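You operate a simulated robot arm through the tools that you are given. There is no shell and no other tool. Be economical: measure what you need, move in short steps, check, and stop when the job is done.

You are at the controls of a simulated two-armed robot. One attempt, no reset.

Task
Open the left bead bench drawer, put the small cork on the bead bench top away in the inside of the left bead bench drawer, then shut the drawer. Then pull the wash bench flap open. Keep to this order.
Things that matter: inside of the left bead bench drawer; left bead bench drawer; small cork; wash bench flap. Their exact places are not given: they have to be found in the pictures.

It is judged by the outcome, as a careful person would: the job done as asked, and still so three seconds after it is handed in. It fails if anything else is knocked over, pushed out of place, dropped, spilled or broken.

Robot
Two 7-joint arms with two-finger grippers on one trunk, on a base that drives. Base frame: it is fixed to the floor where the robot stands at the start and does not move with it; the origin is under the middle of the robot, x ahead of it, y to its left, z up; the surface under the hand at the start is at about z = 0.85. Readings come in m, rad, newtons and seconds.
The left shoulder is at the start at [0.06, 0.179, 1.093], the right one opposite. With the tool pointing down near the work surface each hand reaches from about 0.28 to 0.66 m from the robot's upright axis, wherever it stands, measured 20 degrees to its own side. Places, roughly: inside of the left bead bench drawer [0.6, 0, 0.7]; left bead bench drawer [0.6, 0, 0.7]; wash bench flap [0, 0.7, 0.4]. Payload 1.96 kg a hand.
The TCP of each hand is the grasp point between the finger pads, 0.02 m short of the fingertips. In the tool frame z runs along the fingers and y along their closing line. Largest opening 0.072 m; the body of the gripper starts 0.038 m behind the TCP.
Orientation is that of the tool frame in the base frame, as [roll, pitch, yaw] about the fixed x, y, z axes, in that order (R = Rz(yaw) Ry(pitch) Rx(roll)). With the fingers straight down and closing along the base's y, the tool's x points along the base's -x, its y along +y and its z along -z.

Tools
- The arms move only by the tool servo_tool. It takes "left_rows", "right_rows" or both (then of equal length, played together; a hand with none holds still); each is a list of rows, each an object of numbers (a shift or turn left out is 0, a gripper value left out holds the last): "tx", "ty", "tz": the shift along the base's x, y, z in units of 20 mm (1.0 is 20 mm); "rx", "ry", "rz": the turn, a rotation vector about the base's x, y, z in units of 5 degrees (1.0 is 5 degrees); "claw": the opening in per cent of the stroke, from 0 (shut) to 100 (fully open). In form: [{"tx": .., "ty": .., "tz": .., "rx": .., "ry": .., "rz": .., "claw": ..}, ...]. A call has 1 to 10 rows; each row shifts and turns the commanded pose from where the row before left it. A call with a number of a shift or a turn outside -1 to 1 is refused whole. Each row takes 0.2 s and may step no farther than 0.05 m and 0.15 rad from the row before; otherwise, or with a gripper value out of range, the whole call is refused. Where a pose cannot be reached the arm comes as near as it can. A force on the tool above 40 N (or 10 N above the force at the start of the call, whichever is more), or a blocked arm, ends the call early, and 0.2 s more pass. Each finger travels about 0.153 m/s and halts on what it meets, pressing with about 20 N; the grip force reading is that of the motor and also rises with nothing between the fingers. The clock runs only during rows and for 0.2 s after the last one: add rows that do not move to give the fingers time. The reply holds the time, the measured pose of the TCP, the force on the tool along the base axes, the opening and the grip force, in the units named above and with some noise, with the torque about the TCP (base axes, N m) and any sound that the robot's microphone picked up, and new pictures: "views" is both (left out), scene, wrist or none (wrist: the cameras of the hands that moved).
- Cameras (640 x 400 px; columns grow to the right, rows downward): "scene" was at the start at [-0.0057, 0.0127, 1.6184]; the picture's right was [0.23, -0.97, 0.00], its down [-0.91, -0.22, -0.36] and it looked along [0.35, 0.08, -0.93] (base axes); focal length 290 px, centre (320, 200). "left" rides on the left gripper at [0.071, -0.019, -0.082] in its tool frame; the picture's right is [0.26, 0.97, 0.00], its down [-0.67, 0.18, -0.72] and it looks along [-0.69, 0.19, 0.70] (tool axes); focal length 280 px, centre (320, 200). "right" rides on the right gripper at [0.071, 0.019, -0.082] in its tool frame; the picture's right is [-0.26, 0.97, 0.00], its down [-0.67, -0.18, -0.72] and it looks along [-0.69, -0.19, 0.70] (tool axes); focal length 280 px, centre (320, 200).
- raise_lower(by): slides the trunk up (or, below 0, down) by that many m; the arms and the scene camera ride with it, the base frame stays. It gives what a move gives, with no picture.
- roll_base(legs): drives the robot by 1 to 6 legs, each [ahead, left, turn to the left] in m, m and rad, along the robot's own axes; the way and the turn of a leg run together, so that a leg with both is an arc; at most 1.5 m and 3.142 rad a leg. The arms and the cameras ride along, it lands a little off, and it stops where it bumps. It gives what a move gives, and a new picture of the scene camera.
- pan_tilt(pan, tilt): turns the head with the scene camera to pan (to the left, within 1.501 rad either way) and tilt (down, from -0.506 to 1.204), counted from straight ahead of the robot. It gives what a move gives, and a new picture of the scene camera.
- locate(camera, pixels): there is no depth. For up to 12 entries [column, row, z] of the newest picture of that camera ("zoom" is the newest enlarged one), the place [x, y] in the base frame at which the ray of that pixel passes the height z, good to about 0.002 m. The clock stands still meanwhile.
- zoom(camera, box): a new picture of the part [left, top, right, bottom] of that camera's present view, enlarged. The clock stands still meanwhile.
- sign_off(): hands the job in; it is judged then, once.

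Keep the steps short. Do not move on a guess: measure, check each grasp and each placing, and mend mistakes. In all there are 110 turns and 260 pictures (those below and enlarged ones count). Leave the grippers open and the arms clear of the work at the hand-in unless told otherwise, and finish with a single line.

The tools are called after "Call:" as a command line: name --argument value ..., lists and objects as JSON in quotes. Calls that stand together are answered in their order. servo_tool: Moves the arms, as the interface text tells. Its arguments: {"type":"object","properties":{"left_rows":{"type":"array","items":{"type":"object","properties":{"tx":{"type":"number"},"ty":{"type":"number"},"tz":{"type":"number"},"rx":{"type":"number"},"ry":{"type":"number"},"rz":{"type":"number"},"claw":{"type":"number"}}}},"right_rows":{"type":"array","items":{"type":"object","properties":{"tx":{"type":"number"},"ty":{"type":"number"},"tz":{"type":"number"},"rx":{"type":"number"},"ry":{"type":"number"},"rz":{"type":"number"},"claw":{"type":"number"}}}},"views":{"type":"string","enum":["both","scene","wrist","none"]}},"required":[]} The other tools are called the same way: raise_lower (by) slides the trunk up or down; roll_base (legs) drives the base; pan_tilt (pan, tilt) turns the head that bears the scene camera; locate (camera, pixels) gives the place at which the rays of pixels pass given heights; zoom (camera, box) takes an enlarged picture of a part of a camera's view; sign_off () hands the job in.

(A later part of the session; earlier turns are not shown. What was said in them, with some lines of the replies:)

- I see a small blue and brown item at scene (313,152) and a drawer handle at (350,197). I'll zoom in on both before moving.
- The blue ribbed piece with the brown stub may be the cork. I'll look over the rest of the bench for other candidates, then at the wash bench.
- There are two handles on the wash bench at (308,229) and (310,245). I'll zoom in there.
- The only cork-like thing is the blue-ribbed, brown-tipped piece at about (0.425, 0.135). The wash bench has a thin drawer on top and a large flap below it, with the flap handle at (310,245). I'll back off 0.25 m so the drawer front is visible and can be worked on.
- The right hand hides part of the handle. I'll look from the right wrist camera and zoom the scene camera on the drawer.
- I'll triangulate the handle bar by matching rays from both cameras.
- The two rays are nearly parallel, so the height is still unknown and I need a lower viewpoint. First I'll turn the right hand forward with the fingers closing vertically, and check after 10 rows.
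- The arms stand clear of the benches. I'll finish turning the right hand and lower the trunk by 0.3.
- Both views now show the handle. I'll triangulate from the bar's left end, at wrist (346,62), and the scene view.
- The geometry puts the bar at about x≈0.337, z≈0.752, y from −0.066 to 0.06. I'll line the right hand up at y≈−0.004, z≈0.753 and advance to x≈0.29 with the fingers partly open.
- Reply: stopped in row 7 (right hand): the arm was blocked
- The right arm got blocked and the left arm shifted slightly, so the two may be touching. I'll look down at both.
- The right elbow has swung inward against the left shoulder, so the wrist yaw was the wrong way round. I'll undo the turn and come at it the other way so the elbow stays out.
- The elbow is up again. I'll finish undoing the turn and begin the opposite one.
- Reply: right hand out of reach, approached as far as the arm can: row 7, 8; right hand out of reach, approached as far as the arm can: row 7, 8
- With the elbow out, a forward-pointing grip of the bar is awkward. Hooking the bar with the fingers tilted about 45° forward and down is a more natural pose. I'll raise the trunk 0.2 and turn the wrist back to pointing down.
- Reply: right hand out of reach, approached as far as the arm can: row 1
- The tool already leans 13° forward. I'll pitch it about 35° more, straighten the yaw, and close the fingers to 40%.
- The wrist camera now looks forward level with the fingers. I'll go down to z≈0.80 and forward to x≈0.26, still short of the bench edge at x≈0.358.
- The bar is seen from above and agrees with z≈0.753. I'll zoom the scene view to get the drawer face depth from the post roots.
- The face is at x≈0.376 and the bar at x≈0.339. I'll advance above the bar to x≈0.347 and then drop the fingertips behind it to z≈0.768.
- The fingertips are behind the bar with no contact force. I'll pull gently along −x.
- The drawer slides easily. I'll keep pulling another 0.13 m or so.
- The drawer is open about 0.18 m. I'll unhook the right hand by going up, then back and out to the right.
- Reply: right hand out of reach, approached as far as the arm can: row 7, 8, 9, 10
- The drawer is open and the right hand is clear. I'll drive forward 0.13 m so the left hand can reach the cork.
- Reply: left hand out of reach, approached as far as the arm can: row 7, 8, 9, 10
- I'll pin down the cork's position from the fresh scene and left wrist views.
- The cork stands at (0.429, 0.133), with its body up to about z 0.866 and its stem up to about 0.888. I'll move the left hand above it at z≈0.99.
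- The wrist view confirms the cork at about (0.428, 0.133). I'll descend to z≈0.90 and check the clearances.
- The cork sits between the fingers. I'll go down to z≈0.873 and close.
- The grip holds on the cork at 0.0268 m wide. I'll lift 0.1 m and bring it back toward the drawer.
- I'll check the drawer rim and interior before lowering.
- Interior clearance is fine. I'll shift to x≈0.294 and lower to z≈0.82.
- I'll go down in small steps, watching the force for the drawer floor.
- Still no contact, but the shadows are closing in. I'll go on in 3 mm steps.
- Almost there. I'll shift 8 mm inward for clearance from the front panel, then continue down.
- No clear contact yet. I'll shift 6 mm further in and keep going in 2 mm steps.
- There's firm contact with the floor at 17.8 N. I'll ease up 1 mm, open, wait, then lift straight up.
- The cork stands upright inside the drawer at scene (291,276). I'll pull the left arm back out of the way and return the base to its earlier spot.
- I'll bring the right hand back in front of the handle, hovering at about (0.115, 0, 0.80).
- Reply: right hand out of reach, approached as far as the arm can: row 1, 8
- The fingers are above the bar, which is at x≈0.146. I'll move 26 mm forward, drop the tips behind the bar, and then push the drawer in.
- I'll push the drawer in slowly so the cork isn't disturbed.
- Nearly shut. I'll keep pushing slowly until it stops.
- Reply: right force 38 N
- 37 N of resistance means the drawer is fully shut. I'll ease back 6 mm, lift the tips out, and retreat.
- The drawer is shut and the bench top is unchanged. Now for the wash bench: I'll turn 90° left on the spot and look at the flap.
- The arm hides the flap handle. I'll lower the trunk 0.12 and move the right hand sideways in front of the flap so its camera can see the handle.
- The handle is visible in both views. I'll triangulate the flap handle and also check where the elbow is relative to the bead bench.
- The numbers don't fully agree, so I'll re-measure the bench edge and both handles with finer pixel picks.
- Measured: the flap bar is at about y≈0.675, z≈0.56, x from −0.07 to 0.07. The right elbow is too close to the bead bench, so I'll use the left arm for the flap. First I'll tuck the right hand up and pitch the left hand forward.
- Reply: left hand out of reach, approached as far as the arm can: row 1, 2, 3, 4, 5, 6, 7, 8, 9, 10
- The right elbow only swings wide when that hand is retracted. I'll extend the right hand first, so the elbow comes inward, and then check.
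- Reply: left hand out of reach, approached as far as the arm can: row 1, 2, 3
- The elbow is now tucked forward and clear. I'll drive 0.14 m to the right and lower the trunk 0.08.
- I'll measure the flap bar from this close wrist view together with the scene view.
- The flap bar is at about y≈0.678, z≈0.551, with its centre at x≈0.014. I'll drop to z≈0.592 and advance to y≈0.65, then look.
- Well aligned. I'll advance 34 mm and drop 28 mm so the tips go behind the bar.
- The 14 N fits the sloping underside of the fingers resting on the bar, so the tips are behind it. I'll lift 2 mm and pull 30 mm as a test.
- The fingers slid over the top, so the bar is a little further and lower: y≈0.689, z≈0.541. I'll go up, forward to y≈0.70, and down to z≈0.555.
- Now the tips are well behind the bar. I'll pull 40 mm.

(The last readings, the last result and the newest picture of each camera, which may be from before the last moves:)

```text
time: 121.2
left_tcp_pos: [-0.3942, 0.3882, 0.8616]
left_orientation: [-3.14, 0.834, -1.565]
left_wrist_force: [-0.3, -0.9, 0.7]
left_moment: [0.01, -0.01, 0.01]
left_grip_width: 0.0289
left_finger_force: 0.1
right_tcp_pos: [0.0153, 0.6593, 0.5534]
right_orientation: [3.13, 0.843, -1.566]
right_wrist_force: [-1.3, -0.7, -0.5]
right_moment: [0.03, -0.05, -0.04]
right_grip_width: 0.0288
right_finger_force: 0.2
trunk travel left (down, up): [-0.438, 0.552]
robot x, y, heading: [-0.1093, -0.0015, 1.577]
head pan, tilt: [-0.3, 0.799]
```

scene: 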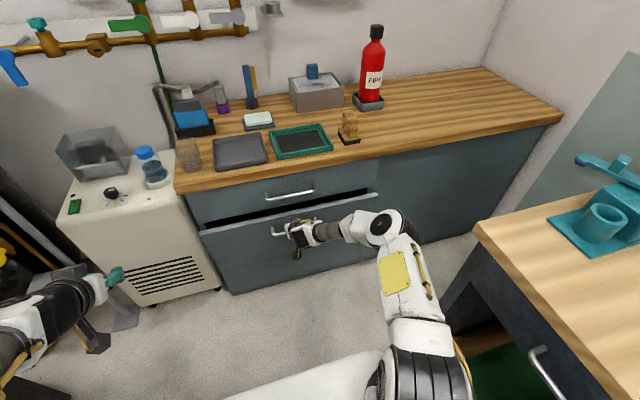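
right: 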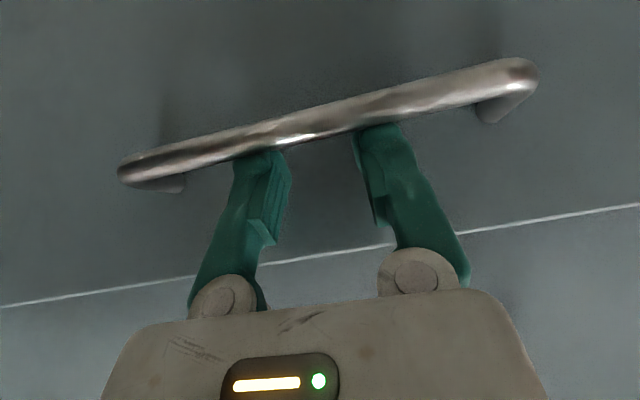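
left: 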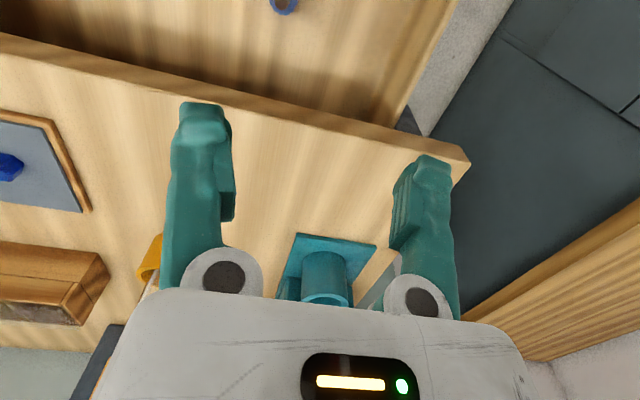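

The flap tilts open about a bottom hinge and holds still. I'll walk it open by backing the base in 5 cm steps and lowering and tilting the hand to follow the arc. This keeps the elbow clear of the bead bench.

Call:
servo_tool --right_rows '[{"tz": -0.3, "rx": 0.8}, {}]' --views "none"

Call:
roll_base --legs '[[-0.05, 0, 0]]'

Call:
servo_tool --right_rows '[{"tz": -0.3, "rx": 0.6}, {}]'

```text
time: 121.8
left_tcp_pos: [-0.3954, 0.3883, 0.8625]
left_orientation: [-3.139, 0.834, -1.566]
left_wrist_force: [0.6, 0.5, -0.3]
left_moment: [0.0, -0.01, 0.02]
left_grip_width: 0.0289
left_finger_force: 0.2
right_tcp_pos: [0.0143, 0.6593, 0.548]
right_orientation: [3.132, 0.913, -1.564]
right_wrist_force: [0.4, 0.3, 0.1]
right_moment: [-0.01, 0.01, -0.02]
right_grip_width: 0.0287
right_finger_force: 0.1
trunk travel left (down, up): [-0.438, 0.552]
robot x, y, heading: [-0.112, -0.0044, 1.583]
head pan, tilt: [-0.3, 0.799]
```

```text
time: 122.7
left_tcp_pos: [-0.393, 0.3374, 0.8634]
left_orientation: [-3.14, 0.836, -1.566]
left_wrist_force: [0.7, -0.7, -0.1]
left_moment: [-0.02, 0.0, 0.01]
left_grip_width: 0.0288
left_finger_force: 0.1
right_tcp_pos: [0.0145, 0.6103, 0.547]
right_orientation: [3.131, 0.915, -1.564]
right_wrist_force: [-1.1, 0.5, 0.6]
right_moment: [0.01, 0.03, 0.03]
right_grip_width: 0.029
right_finger_force: 0.0
trunk travel left (down, up): [-0.438, 0.552]
robot x, y, heading: [-0.1125, -0.0487, 1.573]
head pan, tilt: [-0.3, 0.799]
```

scene: 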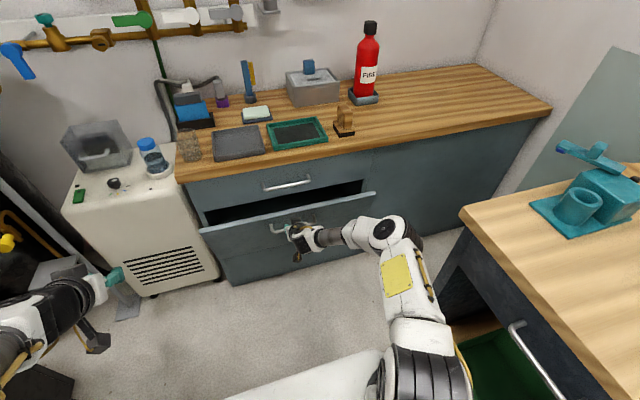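

```text
time: 123.3
left_tcp_pos: [-0.3941, 0.3381, 0.8624]
left_orientation: [-3.138, 0.834, -1.566]
left_wrist_force: [-0.1, 0.9, 0.6]
left_moment: [-0.01, 0.01, 0.03]
left_grip_width: 0.0286
left_finger_force: 0.0
right_tcp_pos: [0.0243, 0.6206, 0.5566]
right_orientation: [3.133, 0.965, -1.565]
right_wrist_force: [-0.2, -0.3, -0.5]
right_moment: [0.02, 0.01, 0.01]
right_grip_width: 0.0289
right_finger_force: 0.0
right hand out of reach, approached as far as the arm can: row 1
trunk travel left (down, up): [-0.438, 0.552]
robot x, y, heading: [-0.1103, -0.0475, 1.579]
head pan, tilt: [-0.3, 0.799]
```

scene: 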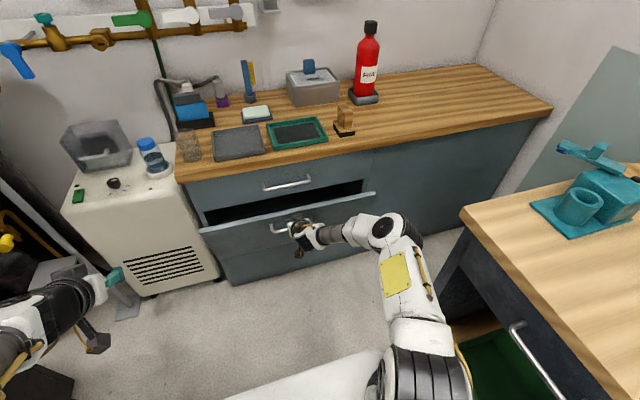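
right: 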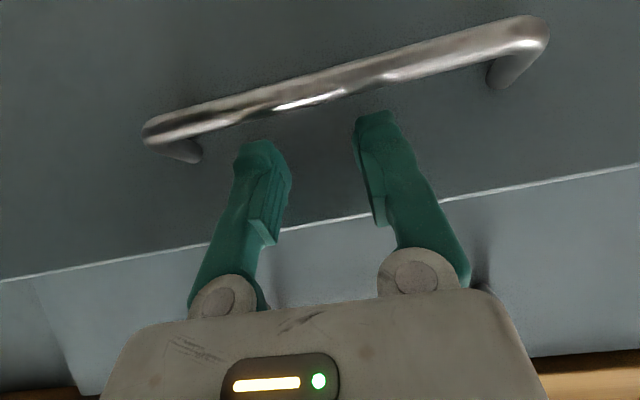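

The wrist limit moved the fingers off the bar, but the flap stays where I left it, about 11° open. Next I'll hook over the flap's top edge from inside, which is more forgiving. First I'll measure that edge.

Call:
zoom --camera "scene" --box '[190, 160, 390, 290]'

Call:
locate --camera "scene" --pixels '[[201, 231, 0.6], [375, 192, 0.6], [290, 211, 0.6], [290, 211, 0.58], [234, 286, 0.08], [234, 286, 0.1], [234, 286, 0.05]]'

Call:
locate --camera "right" --pixels '[[320, 222, 0.6], [320, 222, 0.58], [320, 222, 0.56], [330, 90, 0.54], [330, 90, 0.52]]'

```text
3.08 times, centred on (290, 225) of scene
```

zoom: 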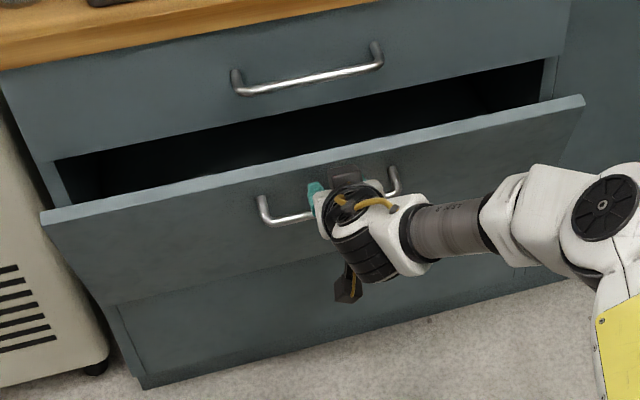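

```text
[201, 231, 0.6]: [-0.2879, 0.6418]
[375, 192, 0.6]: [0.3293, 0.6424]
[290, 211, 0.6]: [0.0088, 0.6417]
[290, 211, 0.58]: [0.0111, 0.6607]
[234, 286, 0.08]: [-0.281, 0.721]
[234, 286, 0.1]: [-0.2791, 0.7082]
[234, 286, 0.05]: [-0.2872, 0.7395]
```

```text
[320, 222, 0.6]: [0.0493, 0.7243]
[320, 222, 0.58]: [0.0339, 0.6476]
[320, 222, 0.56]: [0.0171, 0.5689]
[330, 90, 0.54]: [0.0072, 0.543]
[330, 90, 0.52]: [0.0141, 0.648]
```

The flap hinges at mid height, at the lower line in the zoom, with a fixed panel below it. I'll measure that hinge height.

Call:
locate --camera "zoom" --pixels '[[115, 306, 0.2], [115, 306, 0.25], [115, 306, 0.3], [330, 262, 0.2], [330, 262, 0.25], [330, 262, 0.3], [42, 215, 0.6], [42, 215, 0.58], [140, 385, 0.05]]'

```text
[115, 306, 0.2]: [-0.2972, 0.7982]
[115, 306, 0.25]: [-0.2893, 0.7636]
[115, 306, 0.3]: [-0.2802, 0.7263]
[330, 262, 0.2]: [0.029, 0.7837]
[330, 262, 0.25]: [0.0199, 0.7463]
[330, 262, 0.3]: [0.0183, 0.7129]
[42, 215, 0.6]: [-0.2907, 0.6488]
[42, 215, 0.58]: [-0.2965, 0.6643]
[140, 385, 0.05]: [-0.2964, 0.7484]
```

The hinge is at z≈0.30, y≈0.72, and the top edge is now near (y 0.65, z 0.58). I'll raise the hand to z≈0.63, tip it more downward, and look before reaching over the edge.

Call:
servo_tool --right_rows '[{"tz": 0.8, "ty": -0.7}, {"tz": 0.9, "ty": -0.5, "rx": -1}, {"tz": 0.9, "rx": -1}, {"tz": 0.9, "rx": -1}, {"tz": 0.3}, {}]'

```text
time: 124.7
left_tcp_pos: [-0.3943, 0.3396, 0.8636]
left_orientation: [-3.141, 0.834, -1.566]
left_wrist_force: [-0.3, 0.7, 0.3]
left_moment: [-0.03, -0.01, 0.04]
left_grip_width: 0.0289
left_finger_force: 0.1
right_tcp_pos: [0.0248, 0.5967, 0.6334]
right_orientation: [3.13, 0.705, -1.567]
right_wrist_force: [0.6, -0.1, 0.0]
right_moment: [0.0, 0.07, 0.0]
right_grip_width: 0.0291
right_finger_force: 0.1
trunk travel left (down, up): [-0.438, 0.552]
robot x, y, heading: [-0.1123, -0.0492, 1.579]
head pan, tilt: [-0.3, 0.799]
```

scene: 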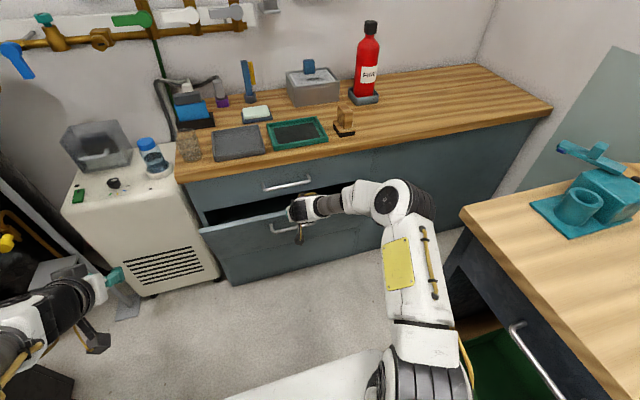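
right: 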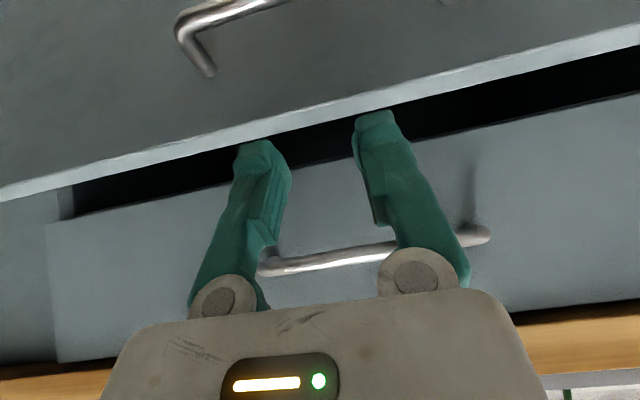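

Call:
locate --camera "right" --pixels '[[310, 118, 0.6], [310, 118, 0.59], [310, 118, 0.58], [310, 130, 0.58], [310, 130, 0.59], [330, 258, 0.68]]'

Call:
locate --camera "scene" --pixels '[[270, 214, 0.58], [270, 214, 0.59], [270, 214, 0.6], [270, 214, 0.61]]'

```text
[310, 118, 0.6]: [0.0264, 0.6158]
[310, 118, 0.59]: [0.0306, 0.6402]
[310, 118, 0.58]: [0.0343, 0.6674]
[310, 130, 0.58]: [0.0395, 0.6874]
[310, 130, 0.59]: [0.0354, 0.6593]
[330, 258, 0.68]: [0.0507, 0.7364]
```

```text
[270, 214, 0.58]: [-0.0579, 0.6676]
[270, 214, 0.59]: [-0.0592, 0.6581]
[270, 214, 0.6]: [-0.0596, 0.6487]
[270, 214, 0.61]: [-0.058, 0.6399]
```

The top edge sits at y≈0.665–0.68, z≈0.583, leaving a gap of about 4 cm. I'll tilt back to 48°, move to (0.663, 0.616), then slide diagonally down into the gap, staying clear of the drawer handle.

Call:
servo_tool --right_rows '[{"rx": 0.8, "ty": 0.8}, {"rx": 0.8, "ty": 0.8, "tz": -0.3}, {"ty": 0.9, "tz": -0.3}, {"ty": 0.8, "tz": -0.25}, {}]' --views "wrist"

```text
time: 125.9
left_tcp_pos: [-0.3938, 0.3399, 0.8633]
left_orientation: [-3.139, 0.834, -1.564]
left_wrist_force: [-0.2, -0.3, -0.5]
left_moment: [0.01, 0.03, 0.0]
left_grip_width: 0.0289
left_finger_force: 0.0
right_tcp_pos: [0.0245, 0.6623, 0.6164]
right_orientation: [3.13, 0.843, -1.566]
right_wrist_force: [-0.6, 0.9, -0.2]
right_moment: [0.0, -0.04, 0.03]
right_grip_width: 0.0289
right_finger_force: 0.0
trunk travel left (down, up): [-0.438, 0.552]
robot x, y, heading: [-0.1144, -0.0482, 1.577]
head pan, tilt: [-0.3, 0.799]
```

right: 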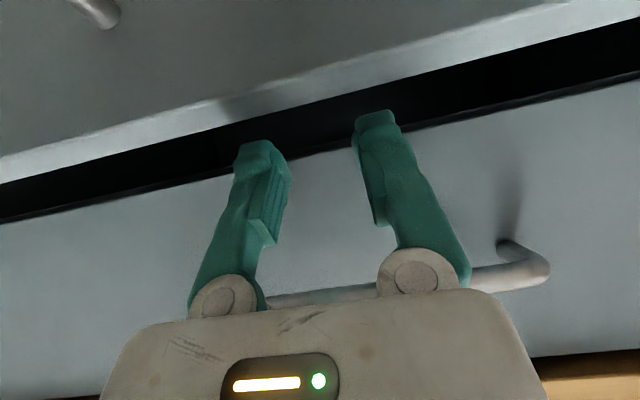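

The fingertips point into the dark gap. I'll slide 30 mm along the finger direction.

Call:
servo_tool --right_rows '[{"ty": 0.38, "tz": -0.33}, {"ty": 0.38, "tz": -0.33}, {"ty": 0.38, "tz": -0.33}, {}]' --views "both"

```text
time: 126.9
left_tcp_pos: [-0.3947, 0.338, 0.8617]
left_orientation: [-3.141, 0.835, -1.565]
left_wrist_force: [-0.1, -0.3, -1.6]
left_moment: [0.02, 0.03, 0.03]
left_grip_width: 0.0289
left_finger_force: 0.0
right_tcp_pos: [0.0233, 0.6855, 0.5962]
right_orientation: [3.13, 0.843, -1.567]
right_wrist_force: [0.7, -1.2, 0.3]
right_moment: [-0.03, 0.01, 0.01]
right_grip_width: 0.0288
right_finger_force: 0.0
trunk travel left (down, up): [-0.438, 0.552]
robot x, y, heading: [-0.1091, -0.0464, 1.574]
head pan, tilt: [-0.3, 0.799]
```

scene: 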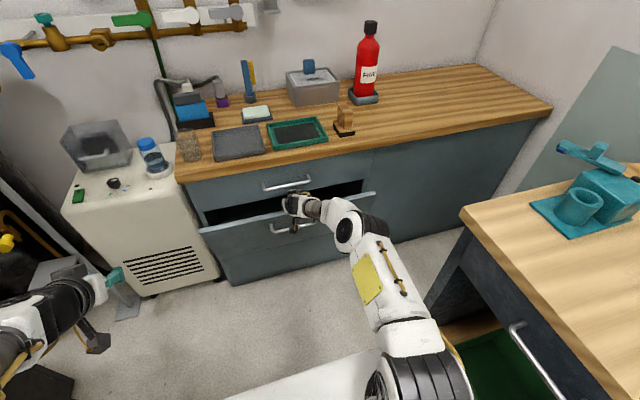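
right: 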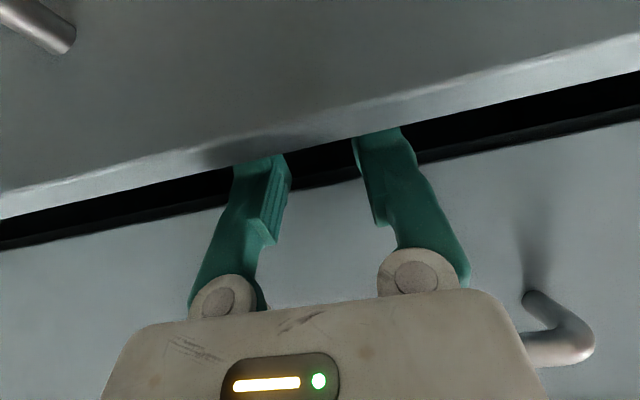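

The tips are behind the flap's top edge. I'll pull back 10 cm while lowering 3 cm.

Call:
servo_tool --right_rows '[{"ty": -0.5}, {"ty": -0.5}, {"ty": -0.5, "tz": -0.1}, {"ty": -0.5, "tz": -0.1}, {"ty": -0.5, "tz": -0.2}, {"ty": -0.5, "tz": -0.2}, {"ty": -0.5, "tz": -0.3}, {"ty": -0.5, "tz": -0.3}, {"ty": -0.5, "tz": -0.3}, {}]' --views "both"

```text
time: 129.1
left_tcp_pos: [-0.394, 0.3399, 0.8634]
left_orientation: [3.141, 0.836, -1.565]
left_wrist_force: [0.0, -0.3, 0.0]
left_moment: [0.01, -0.02, -0.01]
left_grip_width: 0.0288
left_finger_force: 0.0
right_tcp_pos: [0.0241, 0.5956, 0.5654]
right_orientation: [3.128, 0.842, -1.565]
right_wrist_force: [-0.4, -0.4, 0.6]
right_moment: [0.04, 0.03, 0.0]
right_grip_width: 0.0289
right_finger_force: 0.1
trunk travel left (down, up): [-0.438, 0.552]
robot x, y, heading: [-0.1067, -0.0498, 1.578]
head pan, tilt: [-0.3, 0.799]
```

scene: 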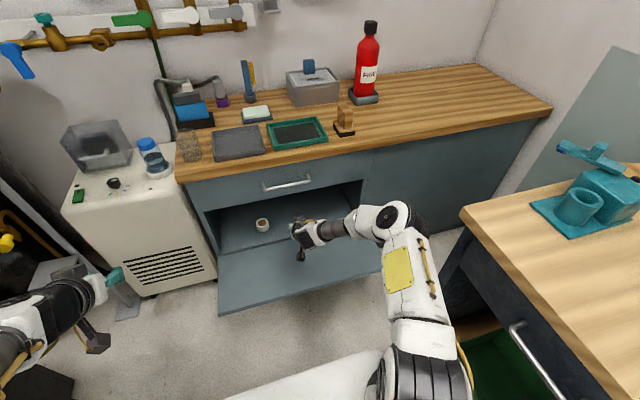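
right: 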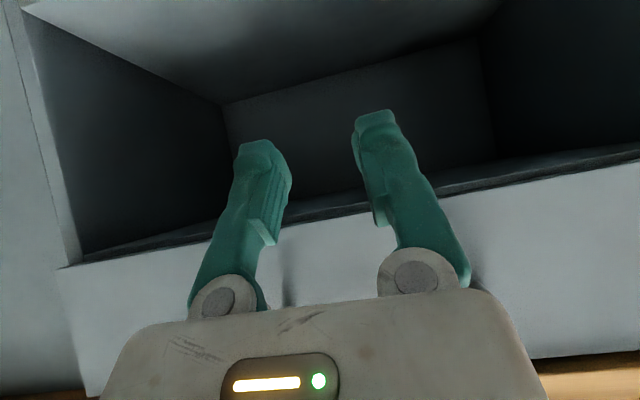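

The flap has gone fully open, and the small cup inside is still standing. I'll check how far it opened.

Call:
zoom --camera "scene" --box '[180, 150, 400, 320]'

Call:
locate --camera "scene" --pixels '[[220, 315, 0.3], [382, 270, 0.3], [219, 255, 0.3], [220, 315, 0.25]]'

```text
2.35 times, centred on (290, 235) of scene
```

zoom: 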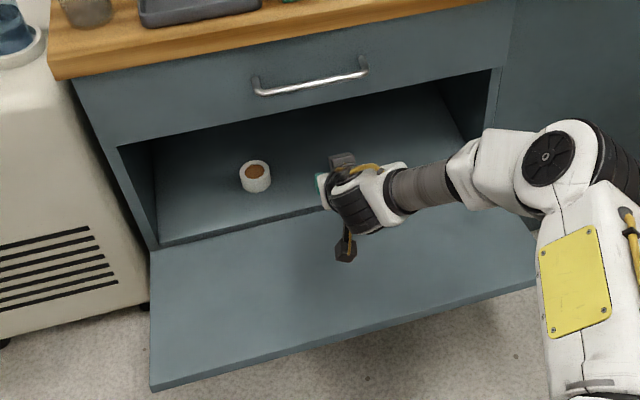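

```text
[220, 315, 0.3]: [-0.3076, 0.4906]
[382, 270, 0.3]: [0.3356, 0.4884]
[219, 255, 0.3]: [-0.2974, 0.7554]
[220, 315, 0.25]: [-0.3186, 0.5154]
```

It looks horizontal, but I want to confirm the angle. I'll back off 0.1 m, raise the trunk 0.25 with both hands clear, and triangulate the free edge from the new viewpoint.

Call:
roll_base --legs '[[-0.1, 0, 0]]'

Call:
raise_lower --by 0.25

Call:
pan_tilt --pan -0.2 --tilt 0.9

```text
time: 130.2
left_tcp_pos: [-0.3938, 0.2369, 0.863]
left_orientation: [-3.141, 0.836, -1.568]
left_wrist_force: [-0.5, -0.8, 0.3]
left_moment: [0.0, -0.03, -0.05]
left_grip_width: 0.0288
left_finger_force: 0.0
right_tcp_pos: [0.0259, 0.4949, 0.5665]
right_orientation: [3.132, 0.844, -1.567]
right_wrist_force: [0.6, 0.5, 0.6]
right_moment: [0.01, -0.01, 0.02]
right_grip_width: 0.0288
right_finger_force: 0.0
trunk travel left (down, up): [-0.438, 0.552]
robot x, y, heading: [-0.109, -0.1476, 1.572]
head pan, tilt: [-0.3, 0.799]
```

scene: 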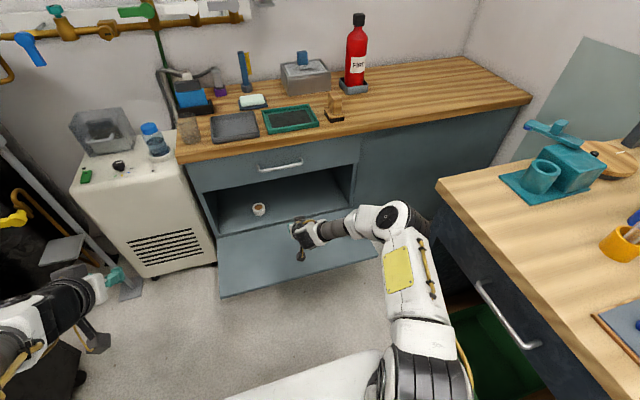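

```text
time: 132.8
left_tcp_pos: [-0.3932, 0.2375, 1.1126]
left_orientation: [-3.139, 0.836, -1.566]
left_wrist_force: [0.3, 0.5, -0.2]
left_moment: [0.02, -0.01, 0.0]
left_grip_width: 0.0287
left_finger_force: 0.1
right_tcp_pos: [0.0254, 0.4945, 0.8162]
right_orientation: [3.132, 0.844, -1.564]
right_wrist_force: [-0.3, 0.4, 0.0]
right_moment: [0.01, 0.06, -0.03]
right_grip_width: 0.0289
right_finger_force: 0.0
trunk travel left (down, up): [-0.688, 0.302]
robot x, y, heading: [-0.1073, -0.1496, 1.576]
head pan, tilt: [-0.3, 0.799]
```

```text
time: 133.5
left_tcp_pos: [-0.393, 0.2384, 1.1136]
left_orientation: [-3.14, 0.834, -1.57]
left_wrist_force: [0.6, 0.3, -1.1]
left_moment: [0.01, -0.02, 0.03]
left_grip_width: 0.0285
left_finger_force: 0.1
right_tcp_pos: [0.0259, 0.4937, 0.8159]
right_orientation: [3.131, 0.843, -1.565]
right_wrist_force: [0.3, 0.2, -0.3]
right_moment: [0.0, 0.0, 0.0]
right_grip_width: 0.0289
right_finger_force: 0.0
trunk travel left (down, up): [-0.688, 0.302]
robot x, y, heading: [-0.1075, -0.1497, 1.572]
head pan, tilt: [-0.201, 0.901]
```

scene: 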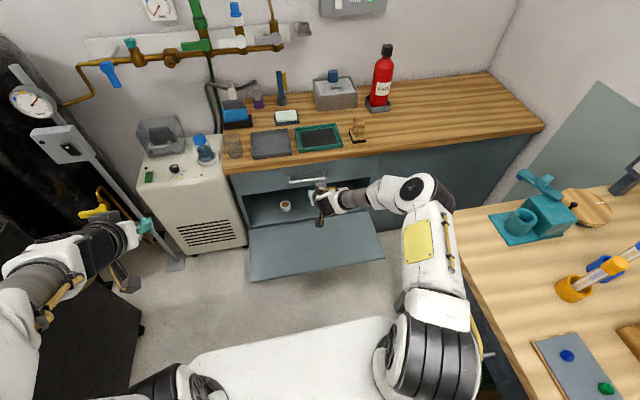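

Call:
locate --camera "scene" --pixels '[[250, 282, 0.25], [250, 282, 0.3], [250, 282, 0.35], [250, 282, 0.4], [385, 258, 0.3], [385, 258, 0.4], [248, 229, 0.3], [248, 229, 0.25]]'

Call:
zoom --camera "scene" --box '[220, 150, 400, 295]'

```text
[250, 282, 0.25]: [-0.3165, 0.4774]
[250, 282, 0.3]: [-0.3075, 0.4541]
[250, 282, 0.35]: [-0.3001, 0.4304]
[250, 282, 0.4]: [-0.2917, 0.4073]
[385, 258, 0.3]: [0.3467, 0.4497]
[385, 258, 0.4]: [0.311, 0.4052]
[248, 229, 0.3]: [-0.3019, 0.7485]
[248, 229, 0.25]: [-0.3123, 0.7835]
```

```text
2.76 times, centred on (310, 222) of scene
```

zoom: 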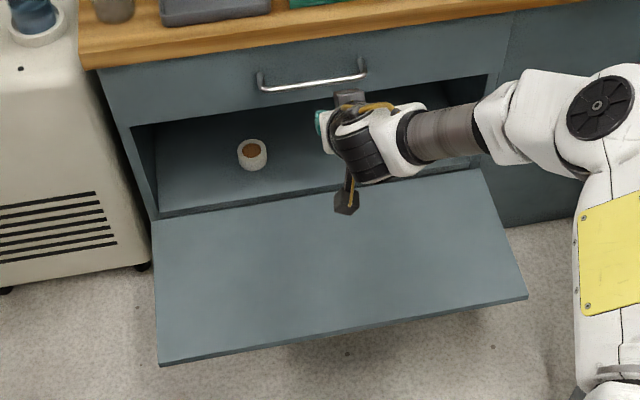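

Both views fit a flap that is horizontal or nearly so. To be sure, I'll press it gently downward: lower the trunk back to the known safe height, then bring the fingertips down on its inner face.

Call:
raise_lower --by -0.3

Call:
servo_tool --right_rows '[{"tz": -1}, {"tz": -1}, {"tz": -1}, {"tz": -0.8}, {"tz": -0.6}, {}]'

```text
time: 136.5
left_tcp_pos: [-0.3937, 0.2385, 0.8131]
left_orientation: [-3.14, 0.835, -1.568]
left_wrist_force: [-0.3, 0.0, -0.2]
left_moment: [0.02, 0.01, 0.01]
left_grip_width: 0.0291
left_finger_force: 0.1
right_tcp_pos: [0.0251, 0.4945, 0.5169]
right_orientation: [3.132, 0.844, -1.566]
right_wrist_force: [-1.4, -0.2, 0.2]
right_moment: [0.0, 0.01, -0.02]
right_grip_width: 0.0289
right_finger_force: 0.1
trunk travel left (down, up): [-0.388, 0.602]
robot x, y, heading: [-0.1073, -0.1497, 1.578]
head pan, tilt: [-0.201, 0.901]
```

```text
time: 137.9
left_tcp_pos: [-0.3926, 0.24, 0.8121]
left_orientation: [-3.141, 0.834, -1.567]
left_wrist_force: [0.1, -0.2, -0.5]
left_moment: [-0.01, 0.0, 0.02]
left_grip_width: 0.0289
left_finger_force: 0.1
right_tcp_pos: [0.0247, 0.4956, 0.4277]
right_orientation: [3.13, 0.843, -1.567]
right_wrist_force: [0.5, 0.7, 0.7]
right_moment: [-0.02, 0.03, -0.01]
right_grip_width: 0.029
right_finger_force: 0.0
trunk travel left (down, up): [-0.388, 0.602]
robot x, y, heading: [-0.1083, -0.1467, 1.572]
head pan, tilt: [-0.201, 0.901]
```

scene: 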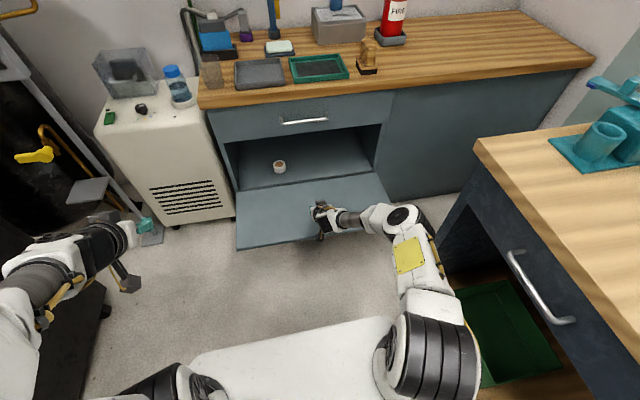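
right: 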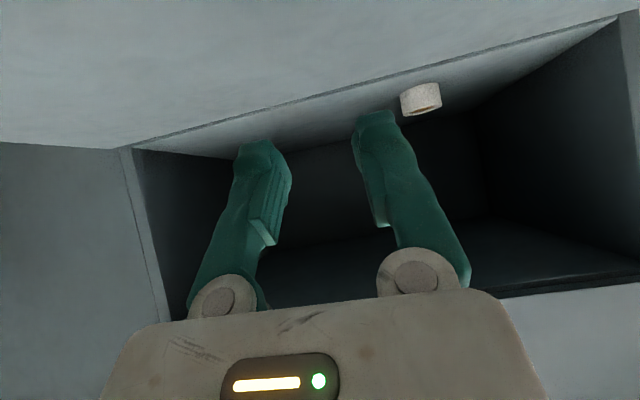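

The flap and the cabinet floor look nearly coplanar here. I'll lower in 6 mm steps to find contact.

Call:
servo_tool --right_rows '[{"tz": -0.4}, {"tz": -0.3}, {"tz": -0.3}, {"tz": -0.3}, {"tz": -0.3}, {"tz": -0.3}, {"tz": -0.3}, {"tz": -0.3}, {"tz": -0.3}, {}]' --views "none"

```text
time: 140.1
left_tcp_pos: [-0.3926, 0.2397, 0.8135]
left_orientation: [-3.141, 0.834, -1.568]
left_wrist_force: [0.0, 0.3, 0.3]
left_moment: [0.01, 0.02, 0.03]
left_grip_width: 0.029
left_finger_force: 0.0
right_tcp_pos: [0.0288, 0.5002, 0.3845]
right_orientation: [3.133, 0.841, -1.565]
right_wrist_force: [0.2, -0.6, -0.1]
right_moment: [-0.03, 0.0, 0.0]
right_grip_width: 0.0288
right_finger_force: 0.1
right hand out of reach, approached as far as the arm can: row 7, 9
trunk travel left (down, up): [-0.388, 0.602]
robot x, y, heading: [-0.1114, -0.1491, 1.573]
head pan, tilt: [-0.201, 0.901]
```

No contact yet and the arm is at its limit. I'll lower the trunk in small amounts and watch the force.

Call:
raise_lower --by -0.02

Call:
servo_tool --right_rows '[{}]' --views "both"

```text
time: 140.8
left_tcp_pos: [-0.3932, 0.2383, 0.7934]
left_orientation: [-3.14, 0.835, -1.567]
left_wrist_force: [0.2, -0.4, -0.2]
left_moment: [-0.01, 0.02, 0.0]
left_grip_width: 0.0288
left_finger_force: 0.0
right_tcp_pos: [0.0292, 0.5002, 0.3644]
right_orientation: [3.134, 0.842, -1.567]
right_wrist_force: [0.6, 0.1, 0.1]
right_moment: [-0.01, 0.03, 0.03]
right_grip_width: 0.0283
right_finger_force: 0.0
trunk travel left (down, up): [-0.368, 0.622]
robot x, y, heading: [-0.1117, -0.1463, 1.577]
head pan, tilt: [-0.201, 0.901]
```

```text
time: 141.2
left_tcp_pos: [-0.394, 0.239, 0.7929]
left_orientation: [-3.141, 0.833, -1.567]
left_wrist_force: [0.1, -0.5, 0.3]
left_moment: [0.03, 0.03, -0.02]
left_grip_width: 0.0289
left_finger_force: 0.1
right_tcp_pos: [0.0292, 0.5014, 0.3635]
right_orientation: [3.132, 0.839, -1.564]
right_wrist_force: [-0.6, -0.2, -0.8]
right_moment: [-0.02, -0.01, 0.01]
right_grip_width: 0.0289
right_finger_force: 0.0
trunk travel left (down, up): [-0.368, 0.622]
robot x, y, heading: [-0.1091, -0.1485, 1.572]
head pan, tilt: [-0.201, 0.901]
```

scene: 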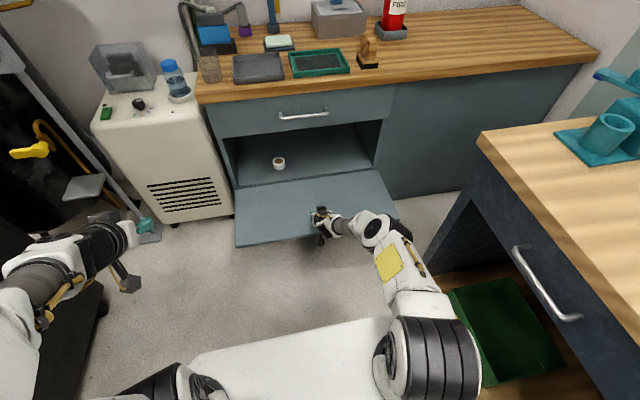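
right: 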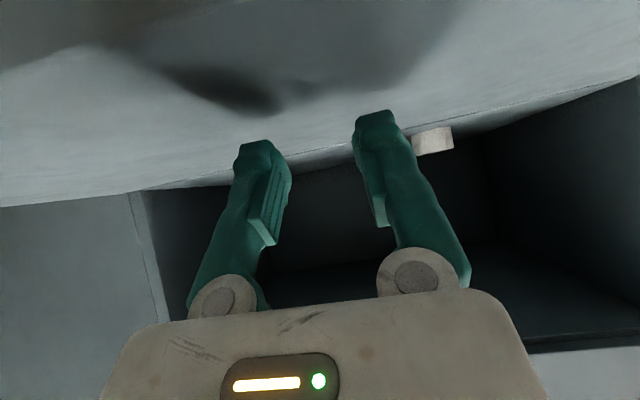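

The fingertips are below z≈0.345 over the flap without touching, so the flap lies essentially flat and fully open. I'll raise clear, open both grippers, and back away a little.

Call:
raise_lower --by 0.35

Call:
servo_tool --right_rows '[{"claw": 100}, {"claw": 100}, {}]' --left_rows '[{"claw": 100}, {"claw": 100}, {}]' --views "none"

Call:
roll_base --legs '[[-0.08, 0, 0]]'

Call:
pan_tilt --pan -0.9 --tilt 0.8

```text
time: 144.6
left_tcp_pos: [-0.3931, 0.2383, 1.1426]
left_orientation: [-3.141, 0.834, -1.568]
left_wrist_force: [0.4, 0.5, -0.7]
left_moment: [-0.03, 0.0, -0.01]
left_grip_width: 0.0286
left_finger_force: 0.2
right_tcp_pos: [0.029, 0.5009, 0.7136]
right_orientation: [3.133, 0.841, -1.566]
right_wrist_force: [0.3, -0.3, 1.0]
right_moment: [0.0, 0.0, 0.01]
right_grip_width: 0.0288
right_finger_force: 0.1
trunk travel left (down, up): [-0.718, 0.272]
robot x, y, heading: [-0.1108, -0.151, 1.573]
head pan, tilt: [-0.201, 0.901]
```

```text
time: 145.4
left_tcp_pos: [-0.3928, 0.2387, 1.1442]
left_orientation: [-3.138, 0.834, -1.567]
left_wrist_force: [-0.7, 0.0, -0.3]
left_moment: [-0.02, -0.01, 0.04]
left_grip_width: 0.0721
left_finger_force: 0.0
right_tcp_pos: [0.0292, 0.5011, 0.7134]
right_orientation: [3.134, 0.84, -1.567]
right_wrist_force: [0.0, -0.1, 0.2]
right_moment: [0.0, 0.0, -0.02]
right_grip_width: 0.0724
right_finger_force: 0.1
trunk travel left (down, up): [-0.718, 0.272]
robot x, y, heading: [-0.1097, -0.1469, 1.574]
head pan, tilt: [-0.201, 0.901]
```

```text
time: 146.4
left_tcp_pos: [-0.3927, 0.159, 1.1433]
left_orientation: [-3.139, 0.835, -1.566]
left_wrist_force: [-0.5, -0.3, -0.1]
left_moment: [-0.01, -0.01, 0.0]
left_grip_width: 0.0717
left_finger_force: 0.0
right_tcp_pos: [0.0297, 0.4212, 0.7137]
right_orientation: [3.132, 0.842, -1.567]
right_wrist_force: [1.1, 0.3, -0.2]
right_moment: [-0.02, -0.02, 0.03]
right_grip_width: 0.072
right_finger_force: 0.2
trunk travel left (down, up): [-0.718, 0.272]
robot x, y, heading: [-0.111, -0.2298, 1.576]
head pan, tilt: [-0.201, 0.901]
```

scene: 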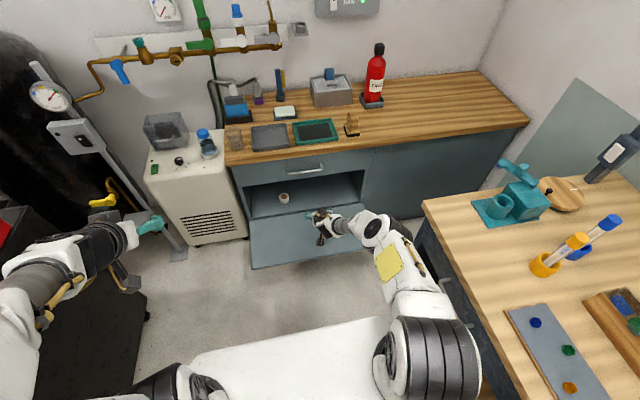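

```text
time: 147.5
left_tcp_pos: [-0.3921, 0.1594, 1.1438]
left_orientation: [-3.139, 0.834, -1.567]
left_wrist_force: [-0.7, 0.2, 0.0]
left_moment: [-0.03, -0.02, -0.03]
left_grip_width: 0.0719
left_finger_force: 0.0
right_tcp_pos: [0.0297, 0.421, 0.7133]
right_orientation: [3.133, 0.84, -1.567]
right_wrist_force: [-0.3, 1.6, -0.4]
right_moment: [0.01, -0.03, -0.05]
right_grip_width: 0.0719
right_finger_force: 0.0
trunk travel left (down, up): [-0.718, 0.272]
robot x, y, heading: [-0.1093, -0.2293, 1.571]
head pan, tilt: [-0.901, 0.799]
```

scene: 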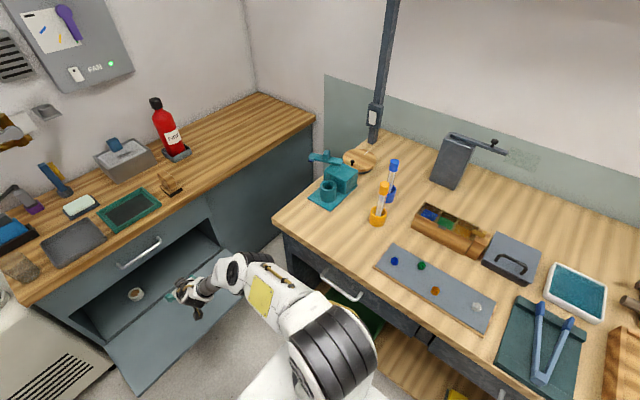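

The bead bench drawer is shut with the cork inside, the flap is open, nothing has been disturbed, and both grippers are open and clear. I'll hand in now.

Call:
sign_off

```text
The job is handed in.
```

The small cork is in the left bead bench drawer, the drawer is shut, and the wash bench flap is fully open.
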